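You operate a simulated robot arm through the tools that you are given. There is no shell and no other tool. Be economical: measure what you need, move in short steps, check, and stop when the job is done.

You are at the controls of a simulated two-armed robot. One attempt, no reset.

TASK
Take the box labelled "o-ring set" from the stock bench top and leave it on top of the white gaskets carton. Then take the rags tin and put it in the parts carton. Then take the black link and leave it on the orange wedge. Then put the orange rag on the drawer unit top away on the scrap bench top. Then open the plug drawer, take the green plug from there and put it on top of the globe valve, then shut the drawer. Then take the purple file and put it on the press bench top. Do these in the order given. Set down upright: black link, green plug.

It is judged by the outcome, as a careful person would: the job done as asked, and still so three seconds after it is handed in. It fails if anything else is knocked over, pushed out of place, dropped, spilled or broken.

THE ROBOT
Two 6-joint arms with two-finger parallel grippers on one trunk, on a base that drives. Base frame: it is fixed to the floor where the robot stands at the start and does not move with it; the origin is under the middle of the robot, x ahead of it, y to its left, z up; the surface under the hand at the start is at about z = 0.84. Readings come in m, degrees, newtons and seconds.
The left shoulder is at the start at [0.28, 0.185, 1.005], the right one opposite. With the tool pointing down near the work surface each hand reaches from about 0.56 to 0.94 m from the robot's upright axis, wherever it stands, measured 20 degrees to its own side. Places, roughly: black link (5x6x9 cm) [1.1, -0.5, 0.9]; gaskets carton [1, -0.25, 1]; globe valve [-1, -0.75, 0.75]; green box, yellow box [0.75, -0.25, 0.75]; green plug (4x4x6 cm) [3.5, -0.8, 0.7]; orange rag (9x5x3 cm) [3.3, -1.2, 0.8]; orange wedge [0.75, -0.75, 0.75]; parts carton (23x18 cm) [0.54, 1.6, 0.86]; plug drawer [3.5, -0.8, 0.7]; press bench top [-2.1, -2.8, 0.9]; purple file (22x4x4 cm) [2, -2.6, 0.9]; scrap bench top [-3.7, -0.9, 0.8]. Payload 1.57 kg a hand.
Tool frame (each hand has its own): the origin (TCP) lies between the finger pads and is the grasp point; the fingertips stand 0.03 m ahead of it; z points along the fingers, y is the line along which they close. The gripper opens to 0.08 m. The fingers are 0.017 m wide and 0.012 m thick; the gripper's body (0.04 by 0.082 m) begins 0.08 m behind the TCP.
Orientation is that of the tool frame in the base frame, as a unit quaternion [w, x, y, z]. With the fingers straight down and closing along the base's y, the tool's x points along the base's -x, its y along +y and its z along -z.

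THE INTERFACE
- The arms move only by the tool arm_command. It takes "left_rows", "right_rows" or both (then of equal length, played together; a hand with none holds still); each is text: rows parted by semicolons, each of 7 numbers parted by spaces: the shift along the tool's x, y, z in m, then the turn, a rotation vector about the tool's x, y, z in degrees, then the gripper command, from -1 (fully open) to 1 (shut), values between in proportion. In form: tx ty tz wx wy wz jaw; .... A call has 1 to 20 rows; each row shifts and turns the commanded pose from where the row before left it, along the tool's axes as they then stand. Each row takes 0.2 s and may step no farther than 0.05 m and 8.6 degrees from the row before; otherwise, or with a gripper value out of range, the whole call is refused. A pose out of reach is approached as far as the arm can. The call stops where the force on the tool passes 40 N (or 10 N more than at its start, if that is more) or the arm is blocked; 0.2 s more then pass. Each finger travels about 0.153 m/s and halts on what it meets, pressing with about 22 N; the grip force reading is that of the motor and also rises with nothing between the fingers. The clock runs only during rows and for 0.2 s after the last one: add rows that do not move to give the fingers time. The reply holds the time, the measured pose of the TCP, the force on the tool along the base axes, the opening and the grip force, in the units named above and with some noise, with the torque about the TCP (base axes, N m) and any sound that the robot's microphone picked up.
- Cameras (640 x 400 px; columns grow to the right, rows downward): "scene" is now at [0.2355, -0.0395, 1.4533]; the picture's right is [-0.46, -0.89, 0.00], its down [-0.58, 0.30, -0.76] and it looks along [0.67, -0.35, -0.65] (base axes); focal length 265 px, centre (320, 200). "left" rides on the left gripper at [0.072, 0.007, -0.122] in its tool frame; the picture's right is [-0.09, 1.00, 0.00], its down [-0.84, -0.08, -0.54] and it looks along [-0.54, -0.05, 0.84] (tool axes); focal length 238 px, centre (320, 200). "right" rides on the right gripper at [0.072, -0.007, -0.122] in its tool frame; the picture's right is [0.09, 1.00, 0.00], its down [-0.84, 0.08, -0.54] and it looks along [-0.54, 0.05, 0.84] (tool axes); focal length 238 px, centre (320, 200). There is no depth. A picture from a camera that has moved, and an enlarged one, comes with that camera's place and axes in the base frame and with its lens.
- get_image(camera): a new picture of that camera. The clock stands still meanwhile.
- lift_body(by): slides the trunk up (or, below 0, down) by that many m; the arms and the scene camera ride with it, the base frame stays. It gives what a move gives, with no picture.
- base_move(legs): drives the robot by 1 to 6 legs, each [ahead, turn to the left] in m and degrees, along the robot's own axes; the way and the turn of a leg run together, so that a leg with both is an arc; at most 1.5 m and 180 degrees a leg. The arms and the cameras ride along, it lands a little off, and it stops where it bumps. It gives what a move gives.
- aim_head(pan, tilt): turns the head with the scene camera to pan (to the left, within 86 degrees either way) and tilt (down, from -29 to 69), counted from straight ahead of the robot. It gives what a move gives.
- inspect(camera, box): a new picture of the part [left, top, right, bottom] of that camera's present view, enlarged. The clock stands still meanwhile.
- job_done(): hands the job in; it is judged then, once.

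Work in short steps. Places have to be worked out from the pictures, the camera data and where the tool is seen: move nearer, look again, correct. Check each grasp and each placing, and mend what went wrong. You have 207 turns and 202 pictures in all, those below and enlarged ones among them. Open the grippers and draw the arms clear of the work before you hand the job in, unless the task says otherwise; then end with one line.

The tools are called after ">>>" by a JSON object that holds its "op" and its "data". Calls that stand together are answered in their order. arm_command: Moves the arms, as the interface text tells. Its arguments: {"type":"object","properties":{"left_rows":{"type":"string"},"right_rows":{"type":"string"}},"required":[]} The other tools are called the same way: lift_body (by) slides the trunk up or down; base_move (legs) drives the base; aim_head (pan, tilt) turns the head that bears the scene camera; get_image (camera) takes a picture; inspect (camera, box) takes an enlarged picture of a part of a camera's view; job_done () hands the job in.

At the start:

```text
t: 0.0
left_eef_pos: [0.6087, -0.0093, 1.1713]
left_tool_rot: [0.0, -0.001, 1.0, 0.0]
left_contact_force: [-0.2, 0.1, -0.2]
left_wrist_torque: [0.0, -0.01, 0.01]
left_grip_width: 0.08
left_finger_force: 0.1
right_eef_pos: [0.3843, -0.4739, 1.1671]
right_tool_rot: [0.001, 0.0, 1.0, 0.001]
right_contact_force: [-0.6, -0.3, -0.4]
right_wrist_torque: [-0.01, -0.02, 0.01]
right_grip_width: 0.0801
right_finger_force: 0.0
trunk travel left (down, up): [-0.7, 0.29]
robot x, y, heading: [0.0014, 0.0008, 0.2]
head pan, tilt: [-27.7, 40.7]
```

scene: 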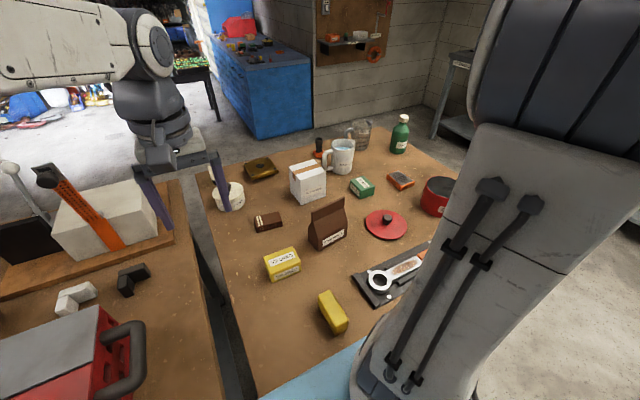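
right: 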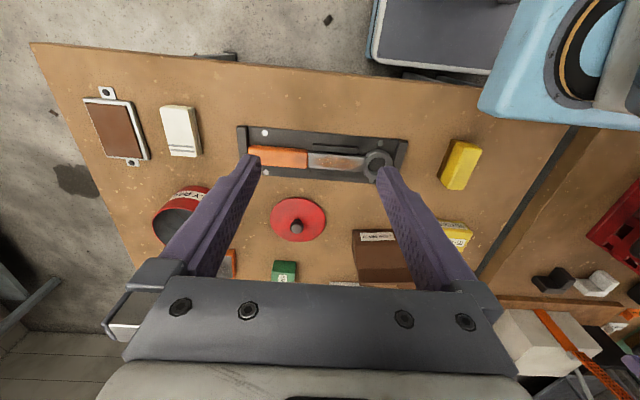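
left: 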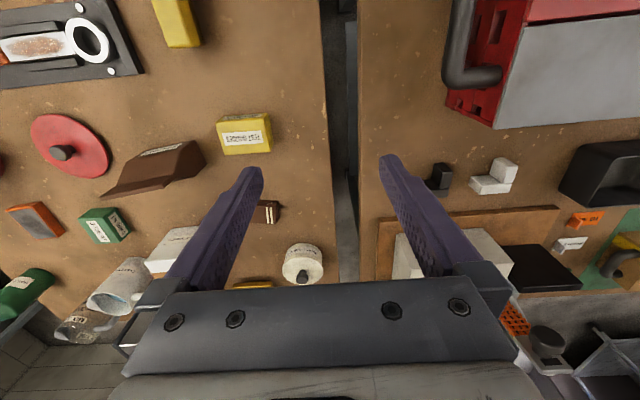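

The work bench is in front of me; I first enlarge the scene view to read labels.

>>> {"op": "inspect", "data": {"camera": "scene", "box": [200, 110, 480, 285]}}

>>> {"op": "inspect", "data": {"camera": "left", "box": [0, 90, 340, 302]}}

>>> {"op": "aim_head", "data": {"pan": -50, "tilt": 45}}

>>> {"op": "get_image", "data": {"camera": "scene"}}

>>> {"op": "aim_head", "data": {"pan": 35, "tilt": 40}}

>>> {"op": "get_image", "data": {"camera": "scene"}}

```text
2.29 times, centred on (340, 198) of scene
camera zoom: at [0.2355, -0.0395, 1.4533], right [-0.46, -0.89, 0.0], down [-0.58, 0.3, -0.76], along [0.67, -0.35, -0.65], focal length 606 px, centre (274, 206)
```

zoom: 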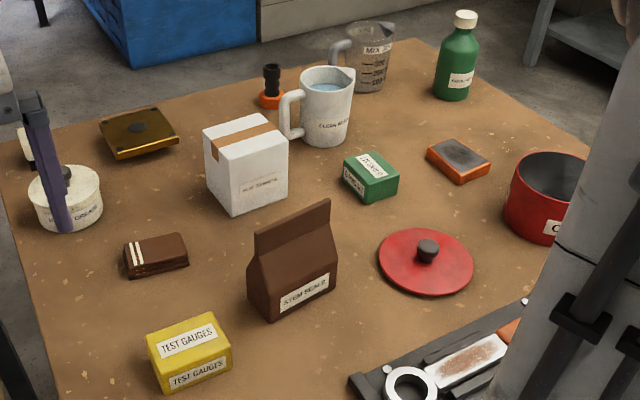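

```text
1.88 times, centred on (170, 196) of left
camera zoom: at [0.5381, -0.0035, 1.2921], right [0.09, 1.0, 0.0], down [0.84, -0.08, 0.54], along [0.54, -0.05, -0.84], focal length 449 px, centre (602, 208)
```

zoom: 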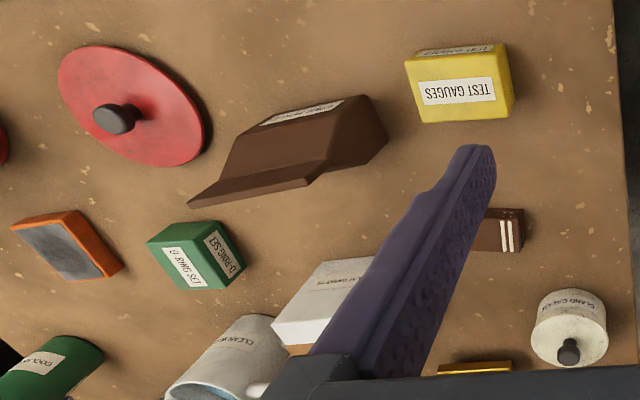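

```text
t: 0.9
left_eef_pos: [0.6081, -0.0093, 1.1701]
left_tool_rot: [0.0, 0.0, 1.0, 0.0]
left_contact_force: [0.1, 0.1, 0.6]
left_wrist_torque: [-0.03, 0.01, -0.03]
left_grip_width: 0.08
left_finger_force: 0.1
right_eef_pos: [0.3847, -0.472, 1.1671]
right_tool_rot: [0.0, 0.0, 1.0, -0.001]
right_contact_force: [-0.3, -0.1, -0.3]
right_wrist_torque: [-0.03, 0.01, 0.01]
right_grip_width: 0.0799
right_finger_force: 0.1
trunk travel left (down, up): [-0.7, 0.29]
robot x, y, heading: [0.0034, 0.0024, -0.0]
head pan, tilt: [-50.0, 45.0]
```

```text
196 pictures are left
camera scene: at [0.2129, -0.0625, 1.447], right [-0.77, -0.64, 0.0], down [-0.45, 0.54, -0.71], along [0.46, -0.54, -0.71], focal length 265 px, centre (320, 200)
```

scene: 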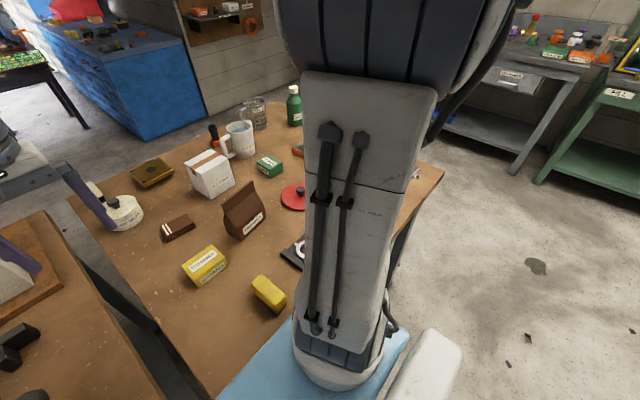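

```text
t: 2.5
left_eef_pos: [0.6086, -0.0095, 1.1704]
left_tool_rot: [0.0, 0.0, 1.0, 0.0]
left_contact_force: [0.8, -0.1, 0.1]
left_wrist_torque: [0.03, 0.04, 0.02]
left_grip_width: 0.0801
left_finger_force: 0.0
right_eef_pos: [0.3853, -0.4719, 1.1666]
right_tool_rot: [0.0, 0.001, 1.0, 0.0]
right_contact_force: [0.2, 0.4, 0.2]
right_wrist_torque: [0.0, 0.01, 0.01]
right_grip_width: 0.0801
right_finger_force: 0.1
trunk travel left (down, up): [-0.7, 0.29]
robot x, y, heading: [0.0004, -0.0031, -0.2]
head pan, tilt: [35.0, 40.0]
```

```text
195 pictures are left
camera scene: at [0.2303, 0.0484, 1.4543], right [0.57, -0.82, 0.0], down [-0.53, -0.37, -0.77], along [0.63, 0.44, -0.64], focal length 265 px, centre (320, 200)
```

scene: 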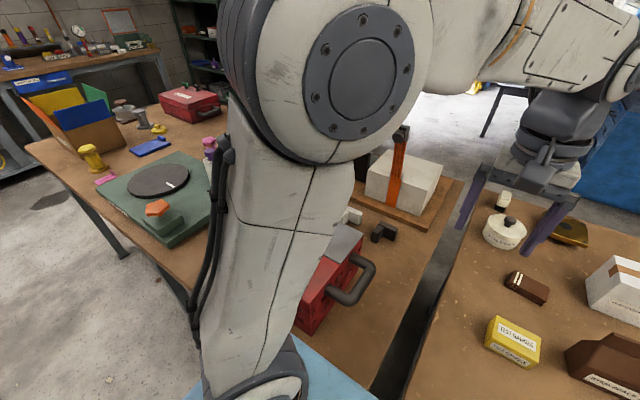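

The o-ring set is the green box at about [0.83, -0.52]; the carton top about [0.91, -0.33]. I check how the robot's front stands relative to the bench edge.

>>> {"op": "aim_head", "data": {"pan": -10, "tilt": 69}}

>>> {"op": "get_image", "data": {"camera": "scene"}}

```text
t: 3.6
left_eef_pos: [0.6091, -0.0096, 1.1706]
left_tool_rot: [0.001, 0.0, 1.0, -0.001]
left_contact_force: [-0.9, 0.0, 0.0]
left_wrist_torque: [0.02, -0.04, 0.03]
left_grip_width: 0.0803
left_finger_force: 0.1
right_eef_pos: [0.3844, -0.473, 1.1677]
right_tool_rot: [0.0, 0.0, 1.0, 0.0]
right_contact_force: [1.1, -1.0, 0.6]
right_wrist_torque: [-0.01, -0.02, 0.01]
right_grip_width: 0.0799
right_finger_force: 0.1
trunk travel left (down, up): [-0.7, 0.29]
robot x, y, heading: [-0.0006, -0.0029, -0.0]
head pan, tilt: [-10.0, 68.8]
```

```text
194 pictures are left
camera scene: at [0.2157, -0.0099, 1.4182], right [-0.17, -0.98, 0.0], down [-0.92, 0.16, -0.36], along [0.36, -0.06, -0.93], focal length 265 px, centre (320, 200)
```

scene: 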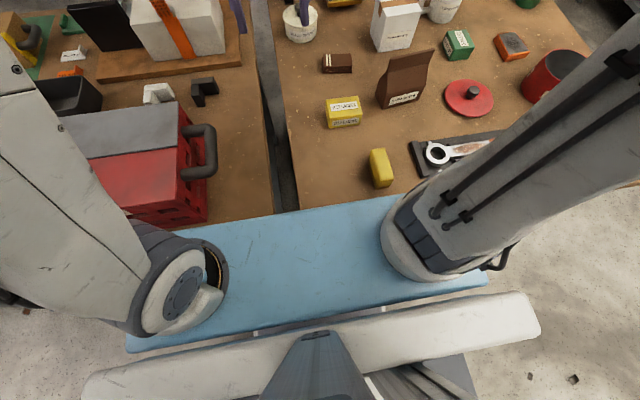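

The robot's front is close to the bench already, so I work with the right arm. I move the right hand forward over the bench, high, to look at the items.

>>> {"op": "arm_command", "data": {"right_rows": "-0.05 0 0 0 0 0 -1; -0.05 0 0 0 0 0 -1; -0.05 0 0 0 0 0 -1; -0.05 0 0 0 0 0 -1; -0.05 0 0 0 0 0 -1; -0.05 0 0 0 0 0 -1; -0.03 0 0 0 0 0 -1; 0 0 0 0 0 0 -1"}}

>>> {"op": "get_image", "data": {"camera": "right"}}

>>> {"op": "aim_head", "data": {"pan": -35, "tilt": 40}}

>>> {"op": "get_image", "data": {"camera": "scene"}}

```text
t: 5.4
left_eef_pos: [0.6089, -0.0087, 1.1699]
left_tool_rot: [0.0, 0.0, 1.0, 0.001]
left_contact_force: [-0.1, 0.5, -0.3]
left_wrist_torque: [0.02, 0.0, 0.0]
left_grip_width: 0.0798
left_finger_force: 0.1
right_eef_pos: [0.7154, -0.4702, 1.1657]
right_tool_rot: [0.0, 0.0, 1.0, -0.001]
right_contact_force: [-0.2, 0.2, 0.1]
right_wrist_torque: [-0.03, 0.01, 0.04]
right_grip_width: 0.08
right_finger_force: 0.0
trunk travel left (down, up): [-0.7, 0.29]
robot x, y, heading: [0.0021, -0.0013, 0.1]
head pan, tilt: [-10.0, 68.8]
```

```text
193 pictures are left
camera right: at [0.6429, -0.4775, 1.2876], right [-0.09, 1.0, 0.0], down [0.84, 0.08, 0.54], along [0.54, 0.05, -0.84], focal length 238 px, centre (320, 200)
```

right: 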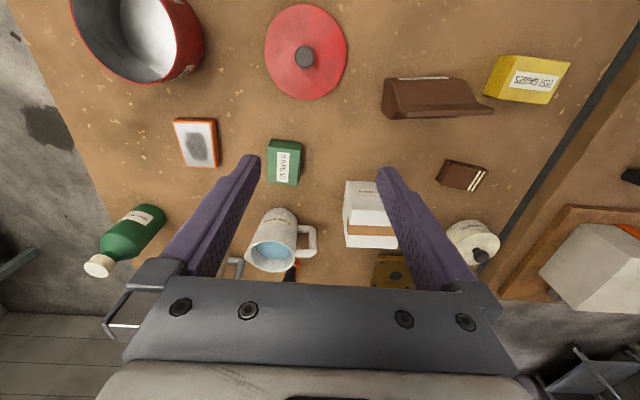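

```text
t: 6.3
left_eef_pos: [0.6098, -0.0098, 1.1705]
left_tool_rot: [0.0, 0.0, 1.0, 0.0]
left_contact_force: [-0.2, -0.5, -0.7]
left_wrist_torque: [0.01, -0.01, 0.0]
left_grip_width: 0.08
left_finger_force: 0.0
right_eef_pos: [0.714, -0.4705, 1.1667]
right_tool_rot: [0.001, 0.0, 1.0, 0.0]
right_contact_force: [0.0, -0.4, -0.6]
right_wrist_torque: [-0.02, -0.01, 0.01]
right_grip_width: 0.08
right_finger_force: 0.0
trunk travel left (down, up): [-0.7, 0.29]
robot x, y, heading: [-0.0016, 0.0011, -0.2]
head pan, tilt: [-35.0, 40.0]
```

```text
192 pictures are left
camera scene: at [0.2303, -0.049, 1.4542], right [-0.57, -0.82, 0.0], down [-0.53, 0.37, -0.77], along [0.63, -0.44, -0.64], focal length 265 px, centre (320, 200)
```

scene: 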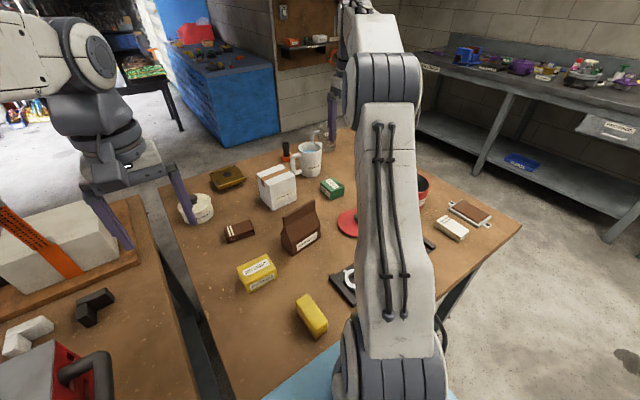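

>>> {"op": "inspect", "data": {"camera": "right", "box": [240, 120, 440, 260]}}

>>> {"op": "inspect", "data": {"camera": "right", "box": [60, 0, 360, 190]}}

```text
2.86 times, centred on (340, 190) of right
camera zoom: at [0.6423, -0.4777, 1.2878], right [-0.09, 1.0, 0.0], down [0.84, 0.08, 0.54], along [0.54, 0.05, -0.84], focal length 681 px, centre (263, 229)
```

zoom: 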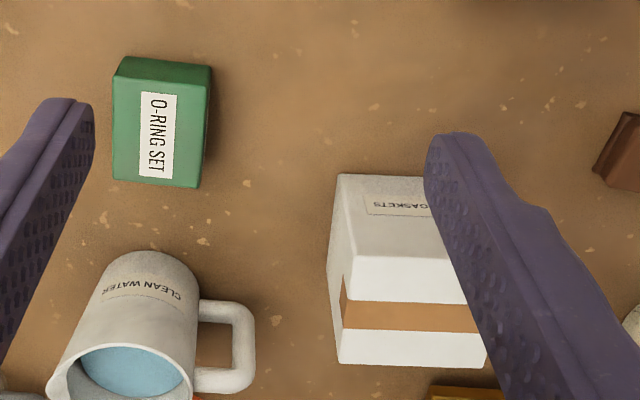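

```text
2.11 times, centred on (210, 95) of right
camera zoom: at [0.6423, -0.4777, 1.2878], right [-0.09, 1.0, 0.0], down [0.84, 0.08, 0.54], along [0.54, 0.05, -0.84], focal length 502 px, centre (552, 421)
```

zoom: 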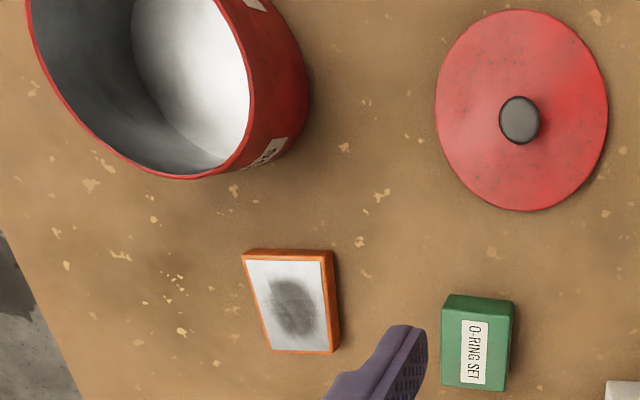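

The o-ring box centre is about [0.838, -0.529], top ≈0.88; the carton's top centre [0.92, -0.348], z≈0.947. I lower the right hand above the box.

>>> {"op": "arm_command", "data": {"right_rows": "-0.031 -0.0146 0 0 0 0 -1; -0.031 -0.0146 0.02 0 0 0 -1; -0.031 -0.0146 0.035 0 0 0 -1; -0.031 -0.0146 0.04 0 0 0 -1; 0 0 0.04 0 0 0 -1; 0 0 0.03 0 0 0 -1; 0 0 0 0 0 0 -1"}}

>>> {"op": "get_image", "data": {"camera": "right"}}

```text
refused: row 4 steps farther than a row can; nothing moved
```

```text
189 pictures are left
camera right: at [0.6423, -0.4777, 1.2878], right [-0.09, 1.0, 0.0], down [0.84, 0.08, 0.54], along [0.54, 0.05, -0.84], focal length 238 px, centre (320, 200)
```

right: 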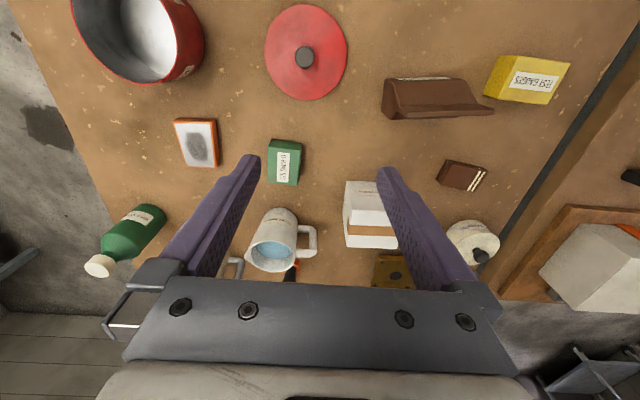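

One row was too long; I repeat with smaller steps.

>>> {"op": "arm_command", "data": {"right_rows": "-0.031 -0.0146 0 0 0 0 -1; -0.031 -0.0146 0.02 0 0 0 -1; -0.031 -0.0146 0.03 0 0 0 -1; -0.031 -0.0146 0.03 0 0 0 -1; 0 0 0.045 0 0 0 -1; 0 0 0.045 0 0 0 -1; 0 0 0 0 0 0 -1"}}

>>> {"op": "get_image", "data": {"camera": "right"}}

```text
t: 7.9
left_eef_pos: [0.609, -0.0089, 1.1702]
left_tool_rot: [0.0, 0.0, 1.0, 0.0]
left_contact_force: [0.9, 0.6, 0.6]
left_wrist_torque: [0.0, 0.01, 0.01]
left_grip_width: 0.0797
left_finger_force: 0.0
right_eef_pos: [0.7863, -0.4977, 0.9745]
right_tool_rot: [0.0, 0.001, 1.0, 0.0]
right_contact_force: [0.7, -0.2, -0.2]
right_wrist_torque: [0.05, -0.02, 0.03]
right_grip_width: 0.08
right_finger_force: 0.2
right hand out of reach, approached as far as the arm can: row 2, 3, 4
trunk travel left (down, up): [-0.7, 0.29]
robot x, y, heading: [0.001, 0.0012, 0.1]
head pan, tilt: [-35.0, 40.0]
```

```text
188 pictures are left
camera right: at [0.7141, -0.5047, 1.0958], right [-0.09, 1.0, 0.0], down [0.84, 0.08, 0.54], along [0.54, 0.05, -0.84], focal length 238 px, centre (320, 200)
```

right: 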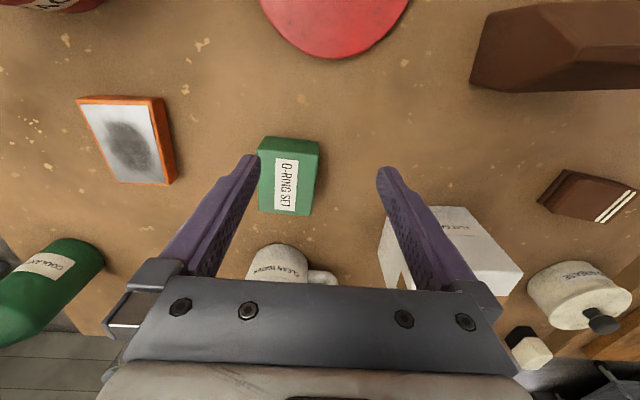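

The box is confirmed at [0.837, -0.527]; the hand is short of it. I continue outward at this lower height.

>>> {"op": "arm_command", "data": {"right_rows": "-0.017 -0.01 0.005 0 0 0 -1; -0.017 -0.01 0.005 0 0 0 -1; -0.017 -0.01 0.005 0 0 0 -1; 0 0 0 0 0 0 -1"}}

```text
t: 8.9
left_eef_pos: [0.6092, -0.0084, 1.1703]
left_tool_rot: [0.0, 0.001, 1.0, 0.0]
left_contact_force: [-0.3, 0.0, -0.7]
left_wrist_torque: [-0.02, 0.03, 0.01]
left_grip_width: 0.08
left_finger_force: 0.1
right_eef_pos: [0.8077, -0.5105, 0.9556]
right_tool_rot: [0.0, 0.0, 1.0, 0.0]
right_contact_force: [1.2, 0.3, 0.5]
right_wrist_torque: [0.02, 0.0, 0.01]
right_grip_width: 0.08
right_finger_force: 0.1
right hand out of reach, approached as far as the arm can: row 2, 3
trunk travel left (down, up): [-0.7, 0.29]
robot x, y, heading: [-0.0031, 0.0005, -0.1]
head pan, tilt: [-35.0, 40.0]
```

Reach limited by wrist height, so raising the trunk (shoulder) should help. I lift 0.2 m.

>>> {"op": "lift_body", "data": {"by": 0.2}}

>>> {"op": "arm_command", "data": {"right_rows": "-0.015 -0.008 0.04 0 0 0 -1; -0.0145 -0.0085 0.045 0 0 0 -1; 0 0 0.05 0 0 0 -1; 0 0 0.03 0 0 0 -1; 0 0 0 0 0 0 -1"}}

>>> {"op": "get_image", "data": {"camera": "right"}}

```text
t: 11.1
left_eef_pos: [0.6087, -0.0082, 1.3694]
left_tool_rot: [0.0, -0.001, 1.0, 0.0]
left_contact_force: [1.2, 0.6, 0.0]
left_wrist_torque: [-0.01, 0.0, 0.0]
left_grip_width: 0.0802
left_finger_force: 0.1
right_eef_pos: [0.8083, -0.51, 1.1564]
right_tool_rot: [0.0, 0.0, 1.0, 0.0]
right_contact_force: [-0.7, 0.1, -0.1]
right_wrist_torque: [-0.01, 0.03, 0.01]
right_grip_width: 0.08
right_finger_force: 0.0
trunk travel left (down, up): [-0.9, 0.09]
robot x, y, heading: [0.0022, 0.0021, 0.1]
head pan, tilt: [-35.0, 40.0]
```

```text
t: 12.3
left_eef_pos: [0.6096, -0.0095, 1.3708]
left_tool_rot: [0.001, 0.0, 1.0, 0.0]
left_contact_force: [0.0, -0.2, -0.9]
left_wrist_torque: [0.02, 0.01, 0.0]
left_grip_width: 0.0803
left_finger_force: 0.1
right_eef_pos: [0.8088, -0.5073, 1.0127]
right_tool_rot: [0.001, 0.0, 1.0, 0.0]
right_contact_force: [0.0, 0.2, -0.3]
right_wrist_torque: [0.02, 0.01, 0.02]
right_grip_width: 0.0802
right_finger_force: 0.2
right hand out of reach, approached as far as the arm can: row 1, 2
trunk travel left (down, up): [-0.9, 0.09]
robot x, y, heading: [0.0031, 0.0008, 0.0]
head pan, tilt: [-35.0, 40.0]
```

```text
187 pictures are left
camera right: at [0.7362, -0.5153, 1.1332], right [-0.09, 1.0, 0.0], down [0.84, 0.08, 0.54], along [0.54, 0.05, -0.84], focal length 238 px, centre (320, 200)
```

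right: 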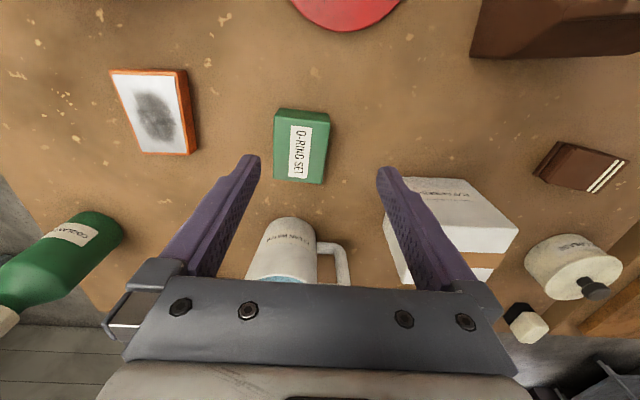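

Now lower, I try the outward step again while descending.

>>> {"op": "arm_command", "data": {"right_rows": "-0.01 -0.007 0.02 0 0 0 -1; -0.01 -0.007 0.02 0 0 0 -1; -0.009 -0.006 0.02 0 0 0 -1; 0 0 0 0 0 0 -1"}}

```text
t: 13.3
left_eef_pos: [0.6085, -0.0084, 1.3694]
left_tool_rot: [-0.001, 0.0, 1.0, 0.001]
left_contact_force: [-0.5, 0.6, 0.0]
left_wrist_torque: [-0.03, -0.01, -0.03]
left_grip_width: 0.08
left_finger_force: 0.0
right_eef_pos: [0.8054, -0.5082, 0.9846]
right_tool_rot: [0.0, 0.0, 1.0, -0.001]
right_contact_force: [0.1, -0.3, 0.1]
right_wrist_torque: [0.01, 0.01, -0.04]
right_grip_width: 0.08
right_finger_force: 0.2
right hand out of reach, approached as far as the arm can: row 1, 2, 3
trunk travel left (down, up): [-0.9, 0.09]
robot x, y, heading: [0.0041, -0.0021, 0.3]
head pan, tilt: [-35.0, 40.0]
```

Straight-down reach tops out at 0.62 m from the shoulder. I tilt the hand 20° so the fingers point outward, which draws the wrist back.

>>> {"op": "arm_command", "data": {"right_rows": "0 0 0 0 -6.7 0 -1; 0 0 0 0 -6.7 0 -1; 0 0 0 0 -6.6 0 -1; 0 0 0 0 0 0 -1; 0 0 0 0 0 0 -1"}}

>>> {"op": "arm_command", "data": {"right_rows": "-0.015 -0.01 0.0055 0 0 0 -1; -0.015 -0.009 0.0055 0 0 0 -1; 0 0 0 0 0 0 -1"}}

>>> {"op": "get_image", "data": {"camera": "right"}}

```text
t: 14.5
left_eef_pos: [0.6082, -0.0094, 1.371]
left_tool_rot: [0.0, 0.0, 1.0, 0.0]
left_contact_force: [1.0, -0.6, 0.1]
left_wrist_torque: [0.0, 0.02, -0.01]
left_grip_width: 0.0799
left_finger_force: 0.0
right_eef_pos: [0.8529, -0.5407, 0.9745]
right_tool_rot: [0.173, 0.0, 0.985, 0.001]
right_contact_force: [-0.3, 0.5, -1.4]
right_wrist_torque: [-0.02, 0.01, 0.0]
right_grip_width: 0.08
right_finger_force: 0.0
right hand out of reach, approached as far as the arm can: row 1, 2, 3
trunk travel left (down, up): [-0.9, 0.09]
robot x, y, heading: [-0.0002, -0.0001, 0.1]
head pan, tilt: [-35.0, 40.0]
```

```text
t: 15.3
left_eef_pos: [0.609, -0.0094, 1.371]
left_tool_rot: [-0.001, 0.001, 1.0, 0.0]
left_contact_force: [0.2, -0.5, -0.8]
left_wrist_torque: [0.0, 0.0, 0.01]
left_grip_width: 0.08
left_finger_force: 0.1
right_eef_pos: [0.8542, -0.5403, 0.9777]
right_tool_rot: [0.174, 0.0, 0.985, 0.0]
right_contact_force: [0.2, 0.8, 1.1]
right_wrist_torque: [-0.01, -0.01, 0.02]
right_grip_width: 0.0802
right_finger_force: 0.1
right hand out of reach, approached as far as the arm can: row 1, 2
trunk travel left (down, up): [-0.9, 0.09]
robot x, y, heading: [-0.0005, -0.0012, 0.0]
head pan, tilt: [-35.0, 40.0]
```

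```text
186 pictures are left
camera right: at [0.7444, -0.5486, 1.0666], right [-0.09, 1.0, -0.03], down [0.6, 0.08, 0.8], along [0.79, 0.05, -0.6], focal length 238 px, centre (320, 200)
```

right: 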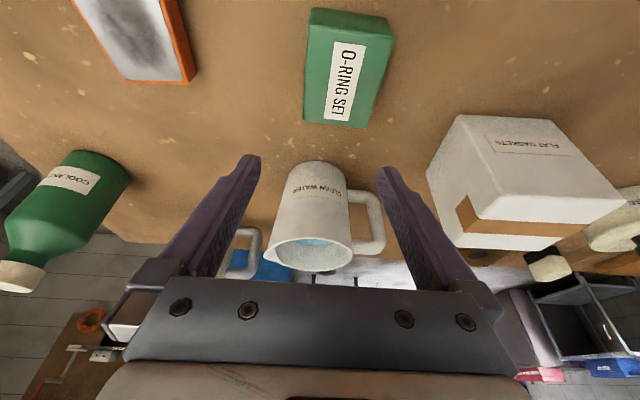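

The command may lie beyond the reached pose; a small retraction tells which.

>>> {"op": "arm_command", "data": {"right_rows": "0.0156 0.012 -0.0057 0 0 0 -1; 0 0 0 0 0 0 -1; 0 0 0 0 0 0 -1"}}

```text
t: 16.1
left_eef_pos: [0.6094, -0.0087, 1.3712]
left_tool_rot: [0.0, 0.0, 1.0, 0.0]
left_contact_force: [0.9, 0.6, -0.2]
left_wrist_torque: [0.03, -0.01, -0.02]
left_grip_width: 0.08
left_finger_force: 0.1
right_eef_pos: [0.8528, -0.5407, 0.9751]
right_tool_rot: [0.173, 0.0, 0.985, 0.0]
right_contact_force: [-0.4, -0.1, -0.3]
right_wrist_torque: [0.0, -0.04, 0.05]
right_grip_width: 0.0802
right_finger_force: 0.1
right hand out of reach, approached as far as the arm can: row 1
trunk travel left (down, up): [-0.9, 0.09]
robot x, y, heading: [0.0001, 0.0058, 0.1]
head pan, tilt: [-35.0, 40.0]
```

The command accumulates beyond reach (I reckon at [0.964, -0.605, 0.957]). I bring it back to [0.837, -0.528].

>>> {"op": "arm_command", "data": {"right_rows": "0.0297 0.01925 -0.0108 0 0 0 -1; 0.0297 0.01925 -0.0108 0 0 0 -1; 0.0297 0.01925 -0.0108 0 0 0 -1; 0.0297 0.01925 -0.0108 0 0 0 -1; 0 0 0 0 0 0 -1; 0 0 0 0 0 0 -1"}}

>>> {"op": "get_image", "data": {"camera": "right"}}

```text
t: 17.5
left_eef_pos: [0.6099, -0.0088, 1.3694]
left_tool_rot: [0.0, 0.001, 1.0, 0.0]
left_contact_force: [-0.5, -0.4, 1.0]
left_wrist_torque: [0.0, 0.01, 0.01]
left_grip_width: 0.0801
left_finger_force: 0.1
right_eef_pos: [0.8435, -0.5451, 0.9558]
right_tool_rot: [0.173, 0.0, 0.985, 0.0]
right_contact_force: [0.5, -0.3, -0.4]
right_wrist_torque: [0.01, 0.02, 0.0]
right_grip_width: 0.08
right_finger_force: 0.0
right hand out of reach, approached as far as the arm can: row 1, 2, 3, 4
trunk travel left (down, up): [-0.9, 0.09]
robot x, y, heading: [0.0033, -0.0, 0.2]
head pan, tilt: [-35.0, 40.0]
```

```text
185 pictures are left
camera right: at [0.7342, -0.5524, 1.0458], right [-0.09, 1.0, -0.03], down [0.6, 0.08, 0.8], along [0.79, 0.05, -0.61], focal length 238 px, centre (320, 200)
```

right: 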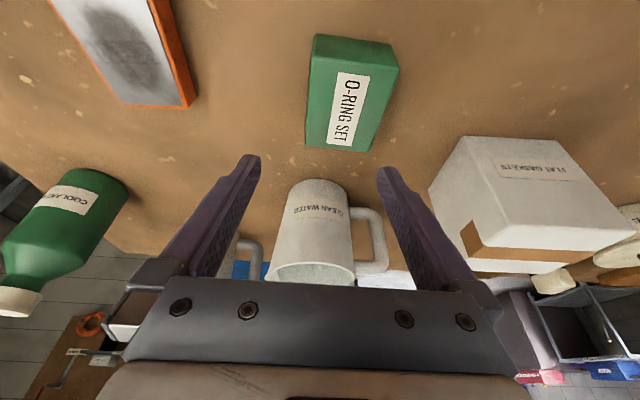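

Still flagged out of reach; I retract a bit more and watch the reading.

>>> {"op": "arm_command", "data": {"right_rows": "0.0141 0.015 -0.0051 0 0 0 -1; 0.0141 0.015 -0.0051 0 0 0 -1; 0 0 0 0 0 0 -1"}}

```text
t: 18.3
left_eef_pos: [0.6076, -0.0101, 1.37]
left_tool_rot: [0.0, 0.001, 1.0, 0.001]
left_contact_force: [-0.2, -0.3, 0.3]
left_wrist_torque: [-0.03, -0.03, 0.01]
left_grip_width: 0.08
left_finger_force: 0.1
right_eef_pos: [0.8313, -0.5254, 0.9551]
right_tool_rot: [0.178, -0.002, 0.984, 0.003]
right_contact_force: [0.0, -0.2, 0.5]
right_wrist_torque: [-0.01, -0.04, 0.01]
right_grip_width: 0.0798
right_finger_force: 0.1
right hand out of reach, approached as far as the arm can: row 1, 2
trunk travel left (down, up): [-0.9, 0.09]
robot x, y, heading: [0.0026, -0.0028, -0.2]
head pan, tilt: [-35.0, 40.0]
```

Nearly on target; I lower and see how the measured pose follows.

>>> {"op": "arm_command", "data": {"right_rows": "0.0068 0 0.0188 0 0 0 -1; 0.0068 0 0.0188 0 0 0 -1; 0 0 0 0 0 0 -1; 0 0 0 0 0 0 -1"}}

>>> {"op": "get_image", "data": {"camera": "right"}}

```text
t: 19.3
left_eef_pos: [0.6096, -0.0096, 1.3698]
left_tool_rot: [0.0, 0.0, 1.0, 0.0]
left_contact_force: [-0.4, -0.8, -0.7]
left_wrist_torque: [-0.02, 0.0, 0.01]
left_grip_width: 0.08
left_finger_force: 0.0
right_eef_pos: [0.8307, -0.5251, 0.9145]
right_tool_rot: [0.174, 0.001, 0.985, 0.0]
right_contact_force: [1.0, 0.4, 0.3]
right_wrist_torque: [0.04, -0.02, 0.01]
right_grip_width: 0.0798
right_finger_force: 0.0
trunk travel left (down, up): [-0.9, 0.09]
robot x, y, heading: [-0.0012, -0.001, -0.2]
head pan, tilt: [-35.0, 40.0]
```

```text
184 pictures are left
camera right: at [0.7211, -0.5319, 1.0034], right [-0.09, 1.0, -0.03], down [0.6, 0.08, 0.8], along [0.79, 0.05, -0.61], focal length 238 px, centre (320, 200)
```

right: 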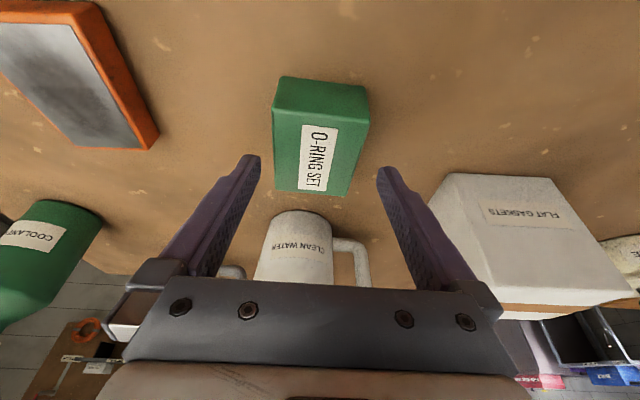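

Box spans x 0.801–0.875, y −0.556…−0.498, top 0.878. I descend around it and close.

>>> {"op": "arm_command", "data": {"right_rows": "0.0036 -0.001 0.0186 0 0 0 -1; 0.0036 -0.001 0.0186 0 0 0 -1; 0 0 0 0 0 0 -1; 0 0 0 0 0 0 0.3; 0 0 0 0 0 0 1; 0 0 0 0 0 0 1; 0 0 0 0 0 0 1"}}

>>> {"op": "get_image", "data": {"camera": "right"}}

```text
t: 20.9
left_eef_pos: [0.6081, -0.0102, 1.3698]
left_tool_rot: [0.0, 0.0, 1.0, -0.001]
left_contact_force: [-0.5, 0.8, 0.6]
left_wrist_torque: [0.03, -0.03, -0.04]
left_grip_width: 0.0798
left_finger_force: 0.0
right_eef_pos: [0.8339, -0.5251, 0.8777]
right_tool_rot: [0.174, 0.0, 0.985, -0.001]
right_contact_force: [0.9, -0.1, 1.7]
right_wrist_torque: [-0.16, -0.12, -0.04]
right_grip_width: 0.0598
right_finger_force: 21.9
right hand out of reach, approached as far as the arm can: row 2
trunk travel left (down, up): [-0.9, 0.09]
robot x, y, heading: [0.0003, -0.0029, -0.1]
head pan, tilt: [-35.0, 40.0]
```

```text
183 pictures are left
camera right: at [0.7236, -0.5328, 0.9677], right [-0.09, 1.0, -0.03], down [0.6, 0.08, 0.8], along [0.8, 0.05, -0.6], focal length 238 px, centre (320, 200)
```

right: 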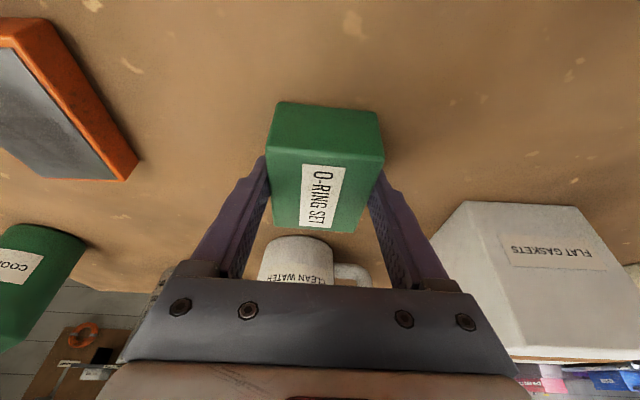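

Gripped at 0.06 m. I lift and retract a bit.

>>> {"op": "arm_command", "data": {"right_rows": "-0.005 0 -0.014 0 0 0 1; 0.0006 0 -0.035 0 0 0 1; 0.0006 0 -0.035 0 0 0 1; 0.0006 0 -0.035 0 0 0 1; 0.0006 0 -0.03 0 0 0 1; 0 0 0 0 0 0 1"}}

>>> {"op": "get_image", "data": {"camera": "right"}}

```text
t: 22.3
left_eef_pos: [0.6078, -0.0083, 1.3702]
left_tool_rot: [0.0, 0.001, 1.0, 0.0]
left_contact_force: [-0.1, 0.0, -0.6]
left_wrist_torque: [0.01, 0.01, 0.02]
left_grip_width: 0.0798
left_finger_force: 0.0
right_eef_pos: [0.783, -0.5244, 1.0185]
right_tool_rot: [0.173, 0.0, 0.985, -0.001]
right_contact_force: [0.0, -0.4, 0.8]
right_wrist_torque: [-0.01, -0.01, 0.03]
right_grip_width: 0.0
right_finger_force: 21.1
trunk travel left (down, up): [-0.9, 0.09]
robot x, y, heading: [0.0016, -0.001, 0.1]
head pan, tilt: [-35.0, 40.0]
```

```text
182 pictures are left
camera right: at [0.6738, -0.5316, 1.1078], right [-0.09, 1.0, -0.03], down [0.6, 0.08, 0.8], along [0.79, 0.05, -0.6], focal length 238 px, centre (320, 200)
```

right: 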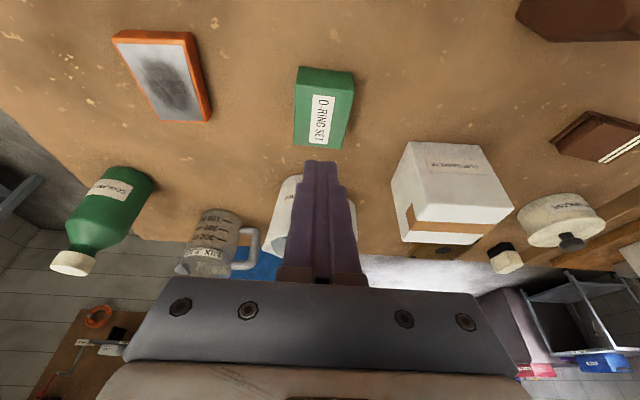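

The box slipped and stayed in place on the bench. I go back along the tool axis, a few mm deeper, and will lift slowly.

>>> {"op": "arm_command", "data": {"right_rows": "0 0 0 0 0 0 -1; 0 0 0.04 0 0 0 -1; 0 -0.001 0.04 0 0 0 -1; 0 -0.001 0.03 0 0 0 -1; 0 0 0 0 0 0 -1"}}

>>> {"op": "inspect", "data": {"camera": "right", "box": [160, 40, 480, 240]}}

```text
t: 23.5
left_eef_pos: [0.6079, -0.0098, 1.3697]
left_tool_rot: [0.0, 0.001, 1.0, 0.0]
left_contact_force: [-0.5, 0.7, 0.5]
left_wrist_torque: [0.0, 0.01, 0.01]
left_grip_width: 0.0801
left_finger_force: 0.1
right_eef_pos: [0.8231, -0.5278, 0.9139]
right_tool_rot: [0.173, 0.0, 0.985, 0.0]
right_contact_force: [0.4, -0.7, -0.6]
right_wrist_torque: [-0.02, -0.03, -0.01]
right_grip_width: 0.0801
right_finger_force: 0.1
trunk travel left (down, up): [-0.9, 0.09]
robot x, y, heading: [0.0025, 0.0006, -0.2]
head pan, tilt: [-35.0, 40.0]
```

```text
2.00 times, centred on (320, 140) of right
camera zoom: at [0.7123, -0.5344, 1.0029], right [-0.09, 1.0, -0.03], down [0.6, 0.08, 0.8], along [0.79, 0.05, -0.61], focal length 477 px, centre (320, 320)
```

zoom: 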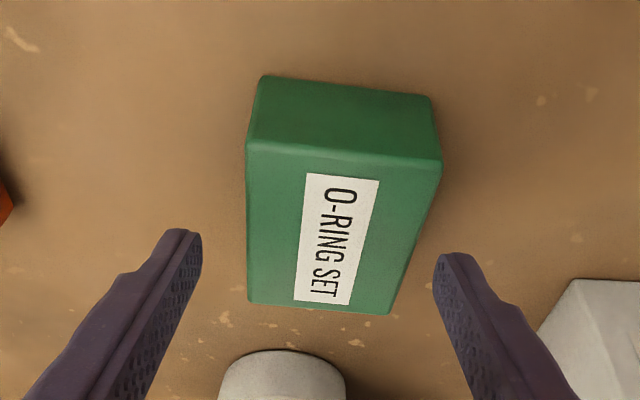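

Box now centred about [0.83, -0.524]. I go down to z≈0.874, close, wait, then lift slowly by 2 cm.

>>> {"op": "arm_command", "data": {"right_rows": "0.0035 0.0015 0.02 0 0 0 -1; 0.0035 0.0015 0.02 0 0 0 -1; 0 0 0 0 0 0 -1; 0 0 0 0 0 0 0.2; 0 0 0 0 0 0 0.5; 0 0 0 0 0 0 1; 0 0 0 0 0 0 1; 0 0 0 0 0 0 1; 0 0 0 0 0 0 1; -0.0017 0 -0.0047 0 0 0 1; -0.0017 0 -0.0047 0 0 0 1; -0.0017 0 -0.0047 0 0 0 1; -0.0017 0 -0.0047 0 0 0 1; 0 0 0 0 0 0 1"}}

>>> {"op": "get_image", "data": {"camera": "right"}}

```text
t: 26.5
left_eef_pos: [0.6099, -0.0096, 1.3692]
left_tool_rot: [0.0, 0.0, 1.0, 0.0]
left_contact_force: [-0.5, -0.1, -0.2]
left_wrist_torque: [-0.01, -0.06, 0.0]
left_grip_width: 0.0801
left_finger_force: 0.1
right_eef_pos: [0.8295, -0.5254, 0.8947]
right_tool_rot: [0.174, 0.0, 0.985, 0.0]
right_contact_force: [0.9, -0.2, -0.8]
right_wrist_torque: [-0.01, 0.0, 0.03]
right_grip_width: 0.0597
right_finger_force: 22.3
trunk travel left (down, up): [-0.9, 0.09]
robot x, y, heading: [-0.0059, -0.0008, -0.0]
head pan, tilt: [-35.0, 40.0]
```

```text
180 pictures are left
camera right: at [0.7192, -0.5315, 0.9847], right [-0.09, 1.0, -0.03], down [0.6, 0.08, 0.8], along [0.79, 0.05, -0.61], focal length 238 px, centre (320, 200)
```

right: 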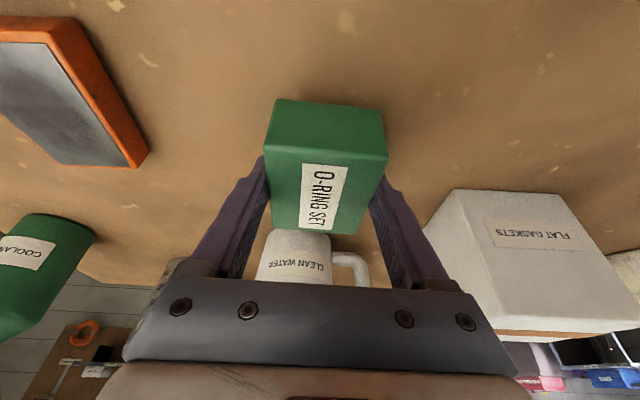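

It holds. I continue up gently to z≈1.025.

>>> {"op": "arm_command", "data": {"right_rows": "-0.002 0 -0.008 0 0 0 1; -0.002 0 -0.0138 0 0 0 1; -0.002 0 -0.0138 0 0 0 1; -0.002 0 -0.0138 0 0 0 1; -0.002 0 -0.0138 0 0 0 1; -0.002 0 -0.0138 0 0 0 1; -0.002 0 -0.0138 0 0 0 1; -0.002 0 -0.0138 0 0 0 1; -0.002 0 -0.0138 0 0 0 1; -0.002 0 -0.0138 0 0 0 1; 0 0 0 0 0 0 1"}}

>>> {"op": "get_image", "data": {"camera": "right"}}

```text
t: 28.9
left_eef_pos: [0.6085, -0.01, 1.371]
left_tool_rot: [0.001, 0.0, 1.0, 0.0]
left_contact_force: [0.1, -0.9, -0.4]
left_wrist_torque: [0.01, 0.0, 0.01]
left_grip_width: 0.08
left_finger_force: 0.1
right_eef_pos: [0.8024, -0.5245, 1.0261]
right_tool_rot: [0.174, 0.0, 0.985, 0.0]
right_contact_force: [-0.2, -0.8, -1.1]
right_wrist_torque: [-0.03, 0.02, 0.02]
right_grip_width: 0.0594
right_finger_force: 22.1
trunk travel left (down, up): [-0.9, 0.09]
robot x, y, heading: [-0.0013, 0.0017, 0.2]
head pan, tilt: [-35.0, 40.0]
```

```text
179 pictures are left
camera right: at [0.6922, -0.5314, 1.1161], right [-0.09, 1.0, -0.03], down [0.6, 0.08, 0.8], along [0.79, 0.05, -0.61], focal length 238 px, centre (320, 200)
```

right: 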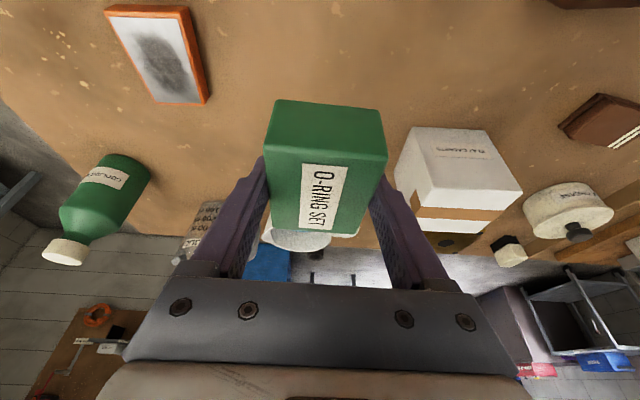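

Firm. I move over to the carton (y first, then x).

>>> {"op": "arm_command", "data": {"right_rows": "0 0.012 0 0 0 0 1; 0 0.0206 0 0 0 0 1; 0 0.0206 0 0 0 0 1; 0 0.0206 0 0 0 0 1; -0.0094 0.0206 0.0034 0 0 0 1; -0.0141 0.0206 0.0051 0 0 0 1; -0.0141 0.0206 0.0051 0 0 0 1; -0.0141 0.0206 0.0051 0 0 0 1; -0.0141 0.0206 0.0051 0 0 0 1; -0.0141 0 0.0051 0 0 0 1; -0.0094 0 0.0034 0 0 0 1; 0 0 0 0 0 0 1; 0 0 0 0 0 0 1"}}

>>> {"op": "get_image", "data": {"camera": "right"}}

>>> {"op": "get_image", "data": {"camera": "scene"}}

```text
t: 31.7
left_eef_pos: [0.6099, -0.0088, 1.3699]
left_tool_rot: [0.0, 0.001, 1.0, 0.0]
left_contact_force: [0.3, 0.0, 0.0]
left_wrist_torque: [-0.01, -0.01, 0.03]
left_grip_width: 0.0801
left_finger_force: 0.2
right_eef_pos: [0.8983, -0.3483, 1.0268]
right_tool_rot: [0.174, -0.001, 0.985, 0.0]
right_contact_force: [0.4, 0.3, -0.6]
right_wrist_torque: [-0.02, -0.01, 0.0]
right_grip_width: 0.0594
right_finger_force: 22.3
trunk travel left (down, up): [-0.9, 0.09]
robot x, y, heading: [-0.0011, 0.0023, 0.0]
head pan, tilt: [-35.0, 40.0]
```

```text
178 pictures are left
camera right: at [0.7884, -0.3548, 1.1159], right [-0.09, 1.0, -0.03], down [0.6, 0.08, 0.8], along [0.79, 0.05, -0.61], focal length 238 px, centre (320, 200)
```

right: 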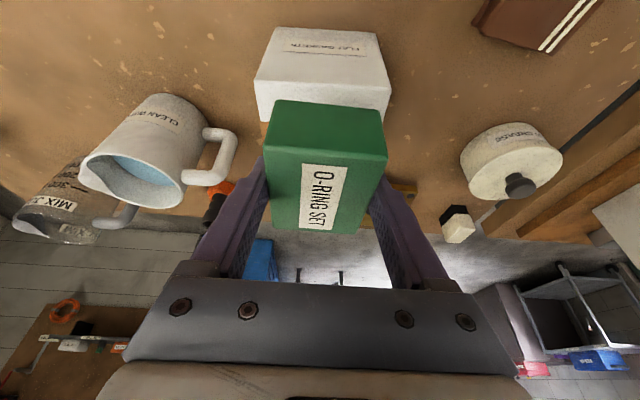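

```text
177 pictures are left
camera scene: at [0.2303, -0.049, 1.6543], right [-0.57, -0.82, 0.0], down [-0.53, 0.37, -0.77], along [0.63, -0.44, -0.64], focal length 265 px, centre (320, 200)
```

scene: 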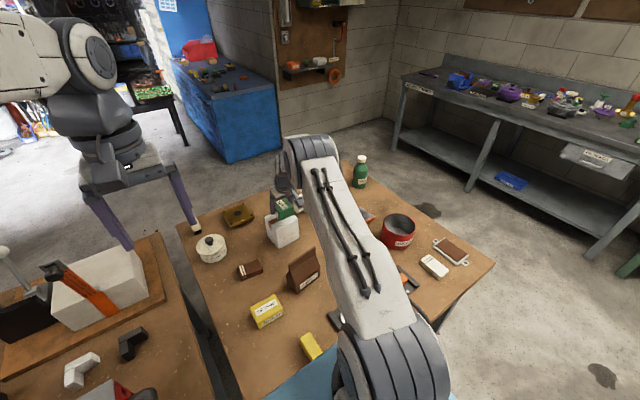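

Carton centre checks at [0.917, -0.35]. I lower the box gently, then read the force.

>>> {"op": "arm_command", "data": {"right_rows": "0.0007 0 0.0077 0 0 0 1; 0.0007 0 0.0077 0 0 0 1; 0.0007 0 0.0077 0 0 0 1; 0.0007 0 0.0077 0 0 0 1; 0.0007 0 0.0077 0 0 0 1; 0.0007 0 0.006 0 0 0 1; 0 0 0 0 0 0 1"}}

>>> {"op": "inspect", "data": {"camera": "scene", "box": [220, 130, 340, 260]}}

```text
t: 33.3
left_eef_pos: [0.6085, -0.0097, 1.3701]
left_tool_rot: [0.0, 0.0, 1.0, 0.0]
left_contact_force: [-0.2, -0.3, 0.2]
left_wrist_torque: [0.04, 0.01, 0.0]
left_grip_width: 0.0799
left_finger_force: 0.1
right_eef_pos: [0.9094, -0.3491, 0.9843]
right_tool_rot: [0.175, -0.001, 0.985, 0.0]
right_contact_force: [-0.9, 0.4, 6.9]
right_wrist_torque: [-0.15, 0.19, -0.02]
right_grip_width: 0.0596
right_finger_force: 21.8
trunk travel left (down, up): [-0.9, 0.09]
robot x, y, heading: [0.0009, -0.0003, 0.1]
head pan, tilt: [-35.0, 40.0]
```

```text
3.08 times, centred on (280, 195) of scene
camera zoom: at [0.2298, -0.0489, 1.6545], right [-0.57, -0.82, 0.0], down [-0.53, 0.37, -0.77], along [0.63, -0.44, -0.64], focal length 815 px, centre (443, 215)
```

zoom: 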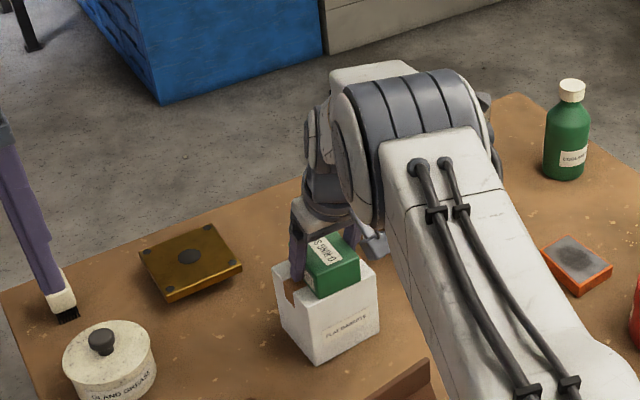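

Contact felt (7 N). I release and draw back along the tool axis.

>>> {"op": "arm_command", "data": {"right_rows": "0 0 0 0 0 0 0.4; 0 0 0 0 0 0 0; 0 0 0 0 0 0 -1; 0 0 0 0 0 0 -1; 0 0 -0.015 0 0 0 -1; 0 0 -0.03 0 0 0 -1; 0 0 -0.03 0 0 0 -1; 0 0 -0.03 0 0 0 -1; 0 0 -0.03 0 0 0 -1; 0 0 0 0 0 0 -1"}}

>>> {"op": "get_image", "data": {"camera": "right"}}

```text
t: 35.5
left_eef_pos: [0.6086, -0.0093, 1.3708]
left_tool_rot: [0.0, 0.0, 1.0, 0.0]
left_contact_force: [-0.7, -0.4, -0.1]
left_wrist_torque: [0.0, 0.01, -0.01]
left_grip_width: 0.0797
left_finger_force: 0.0
right_eef_pos: [0.8625, -0.3494, 1.1111]
right_tool_rot: [0.174, -0.001, 0.985, 0.0]
right_contact_force: [0.2, 0.2, 0.1]
right_wrist_torque: [-0.01, -0.03, 0.02]
right_grip_width: 0.08
right_finger_force: 0.1
trunk travel left (down, up): [-0.9, 0.09]
robot x, y, heading: [-0.0013, 0.0002, 0.1]
head pan, tilt: [-35.0, 40.0]
```

```text
175 pictures are left
camera right: at [0.7517, -0.3552, 1.2002], right [-0.09, 1.0, -0.03], down [0.6, 0.08, 0.8], along [0.79, 0.05, -0.61], focal length 238 px, centre (320, 200)
```

right: 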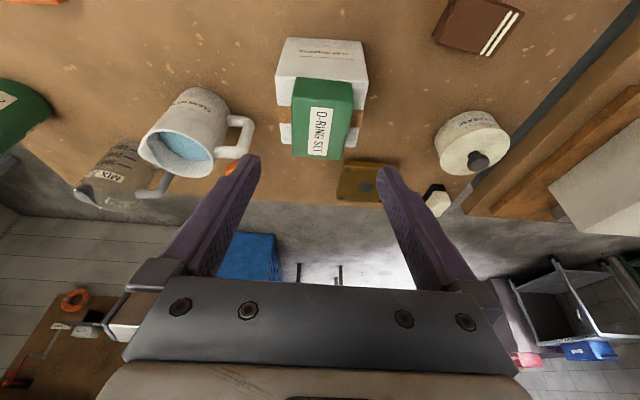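

The box rests on the carton. Now I look for the rags tin and parts carton; pull the right hand back and survey left.

>>> {"op": "arm_command", "data": {"right_rows": "0.05 0 0 0 0 0 -1; 0.05 0 0 0 0 0 -1; 0.05 0 0 0 0 0 -1; 0.05 0 0 0 6.7 0 -1; 0.05 -0.02 0 0 6.7 0 -1; 0.05 -0.03 0 0 6.6 0 -1; 0.04 -0.03 0 0 0 0 -1; 0 0 0 0 0 0 -1"}}

>>> {"op": "get_image", "data": {"camera": "scene"}}

>>> {"op": "aim_head", "data": {"pan": 50, "tilt": 35}}

>>> {"op": "get_image", "data": {"camera": "scene"}}

>>> {"op": "aim_head", "data": {"pan": 85, "tilt": 35}}

>>> {"op": "get_image", "data": {"camera": "scene"}}

```text
refused: row 5 steps farther than a row can; nothing moved
```

```text
174 pictures are left
camera scene: at [0.23, -0.049, 1.6543], right [-0.57, -0.82, 0.0], down [-0.53, 0.37, -0.77], along [0.63, -0.44, -0.64], focal length 265 px, centre (320, 200)
```

scene: 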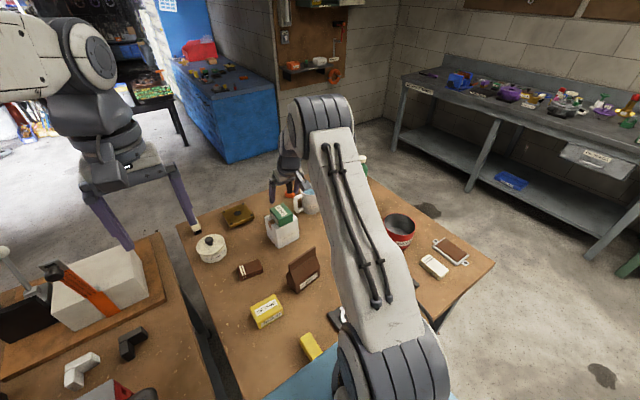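

```text
t: 37.1
left_eef_pos: [0.6085, -0.0092, 1.3703]
left_tool_rot: [0.0, 0.0, 1.0, 0.0]
left_contact_force: [-0.8, 0.6, -0.7]
left_wrist_torque: [-0.01, 0.04, 0.0]
left_grip_width: 0.0802
left_finger_force: 0.2
right_eef_pos: [0.8624, -0.3474, 1.1113]
right_tool_rot: [0.173, 0.0, 0.985, 0.001]
right_contact_force: [-0.4, -0.1, 0.5]
right_wrist_torque: [0.02, -0.02, -0.01]
right_grip_width: 0.0801
right_finger_force: 0.1
trunk travel left (down, up): [-0.9, 0.09]
robot x, y, heading: [0.0023, 0.0016, -0.0]
head pan, tilt: [50.0, 35.0]
```

```text
173 pictures are left
camera scene: at [0.2173, 0.0671, 1.6618], right [0.77, -0.64, 0.0], down [-0.37, -0.44, -0.82], along [0.53, 0.63, -0.57], focal length 265 px, centre (320, 200)
```

scene: 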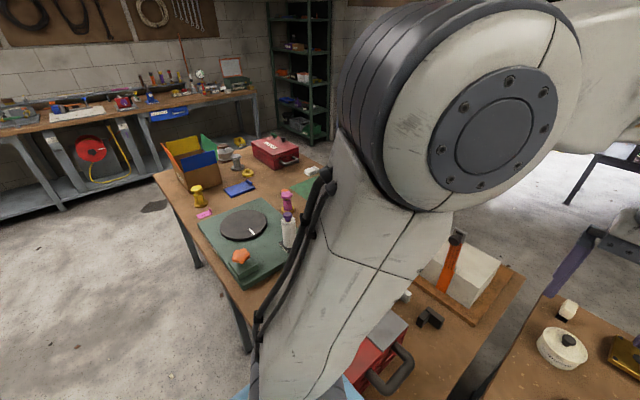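

```text
t: 38.1
left_eef_pos: [0.6101, -0.0092, 1.3704]
left_tool_rot: [0.0, 0.0, 1.0, -0.001]
left_contact_force: [-0.9, 0.6, 0.3]
left_wrist_torque: [0.01, -0.02, 0.01]
left_grip_width: 0.08
left_finger_force: 0.0
right_eef_pos: [0.8627, -0.3486, 1.1106]
right_tool_rot: [0.174, 0.0, 0.985, -0.001]
right_contact_force: [-0.5, 0.1, 0.0]
right_wrist_torque: [-0.03, 0.01, 0.0]
right_grip_width: 0.0801
right_finger_force: 0.1
trunk travel left (down, up): [-0.9, 0.09]
robot x, y, heading: [-0.0055, -0.0009, -0.1]
head pan, tilt: [85.0, 35.0]
```

```text
172 pictures are left
camera scene: at [0.1684, 0.0874, 1.6618], right [1.0, -0.09, 0.0], down [-0.05, -0.57, -0.82], along [0.07, 0.82, -0.57], focal length 265 px, centre (320, 200)
```

scene: 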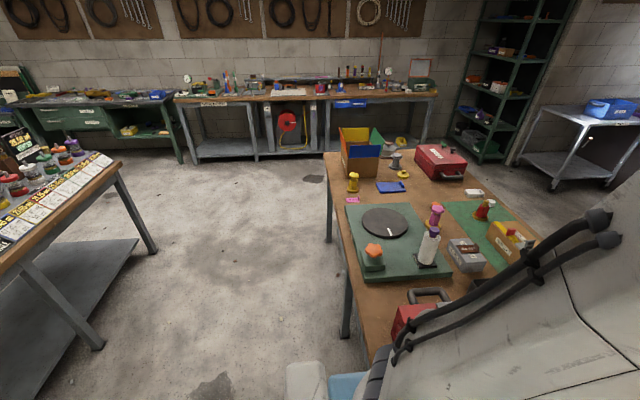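

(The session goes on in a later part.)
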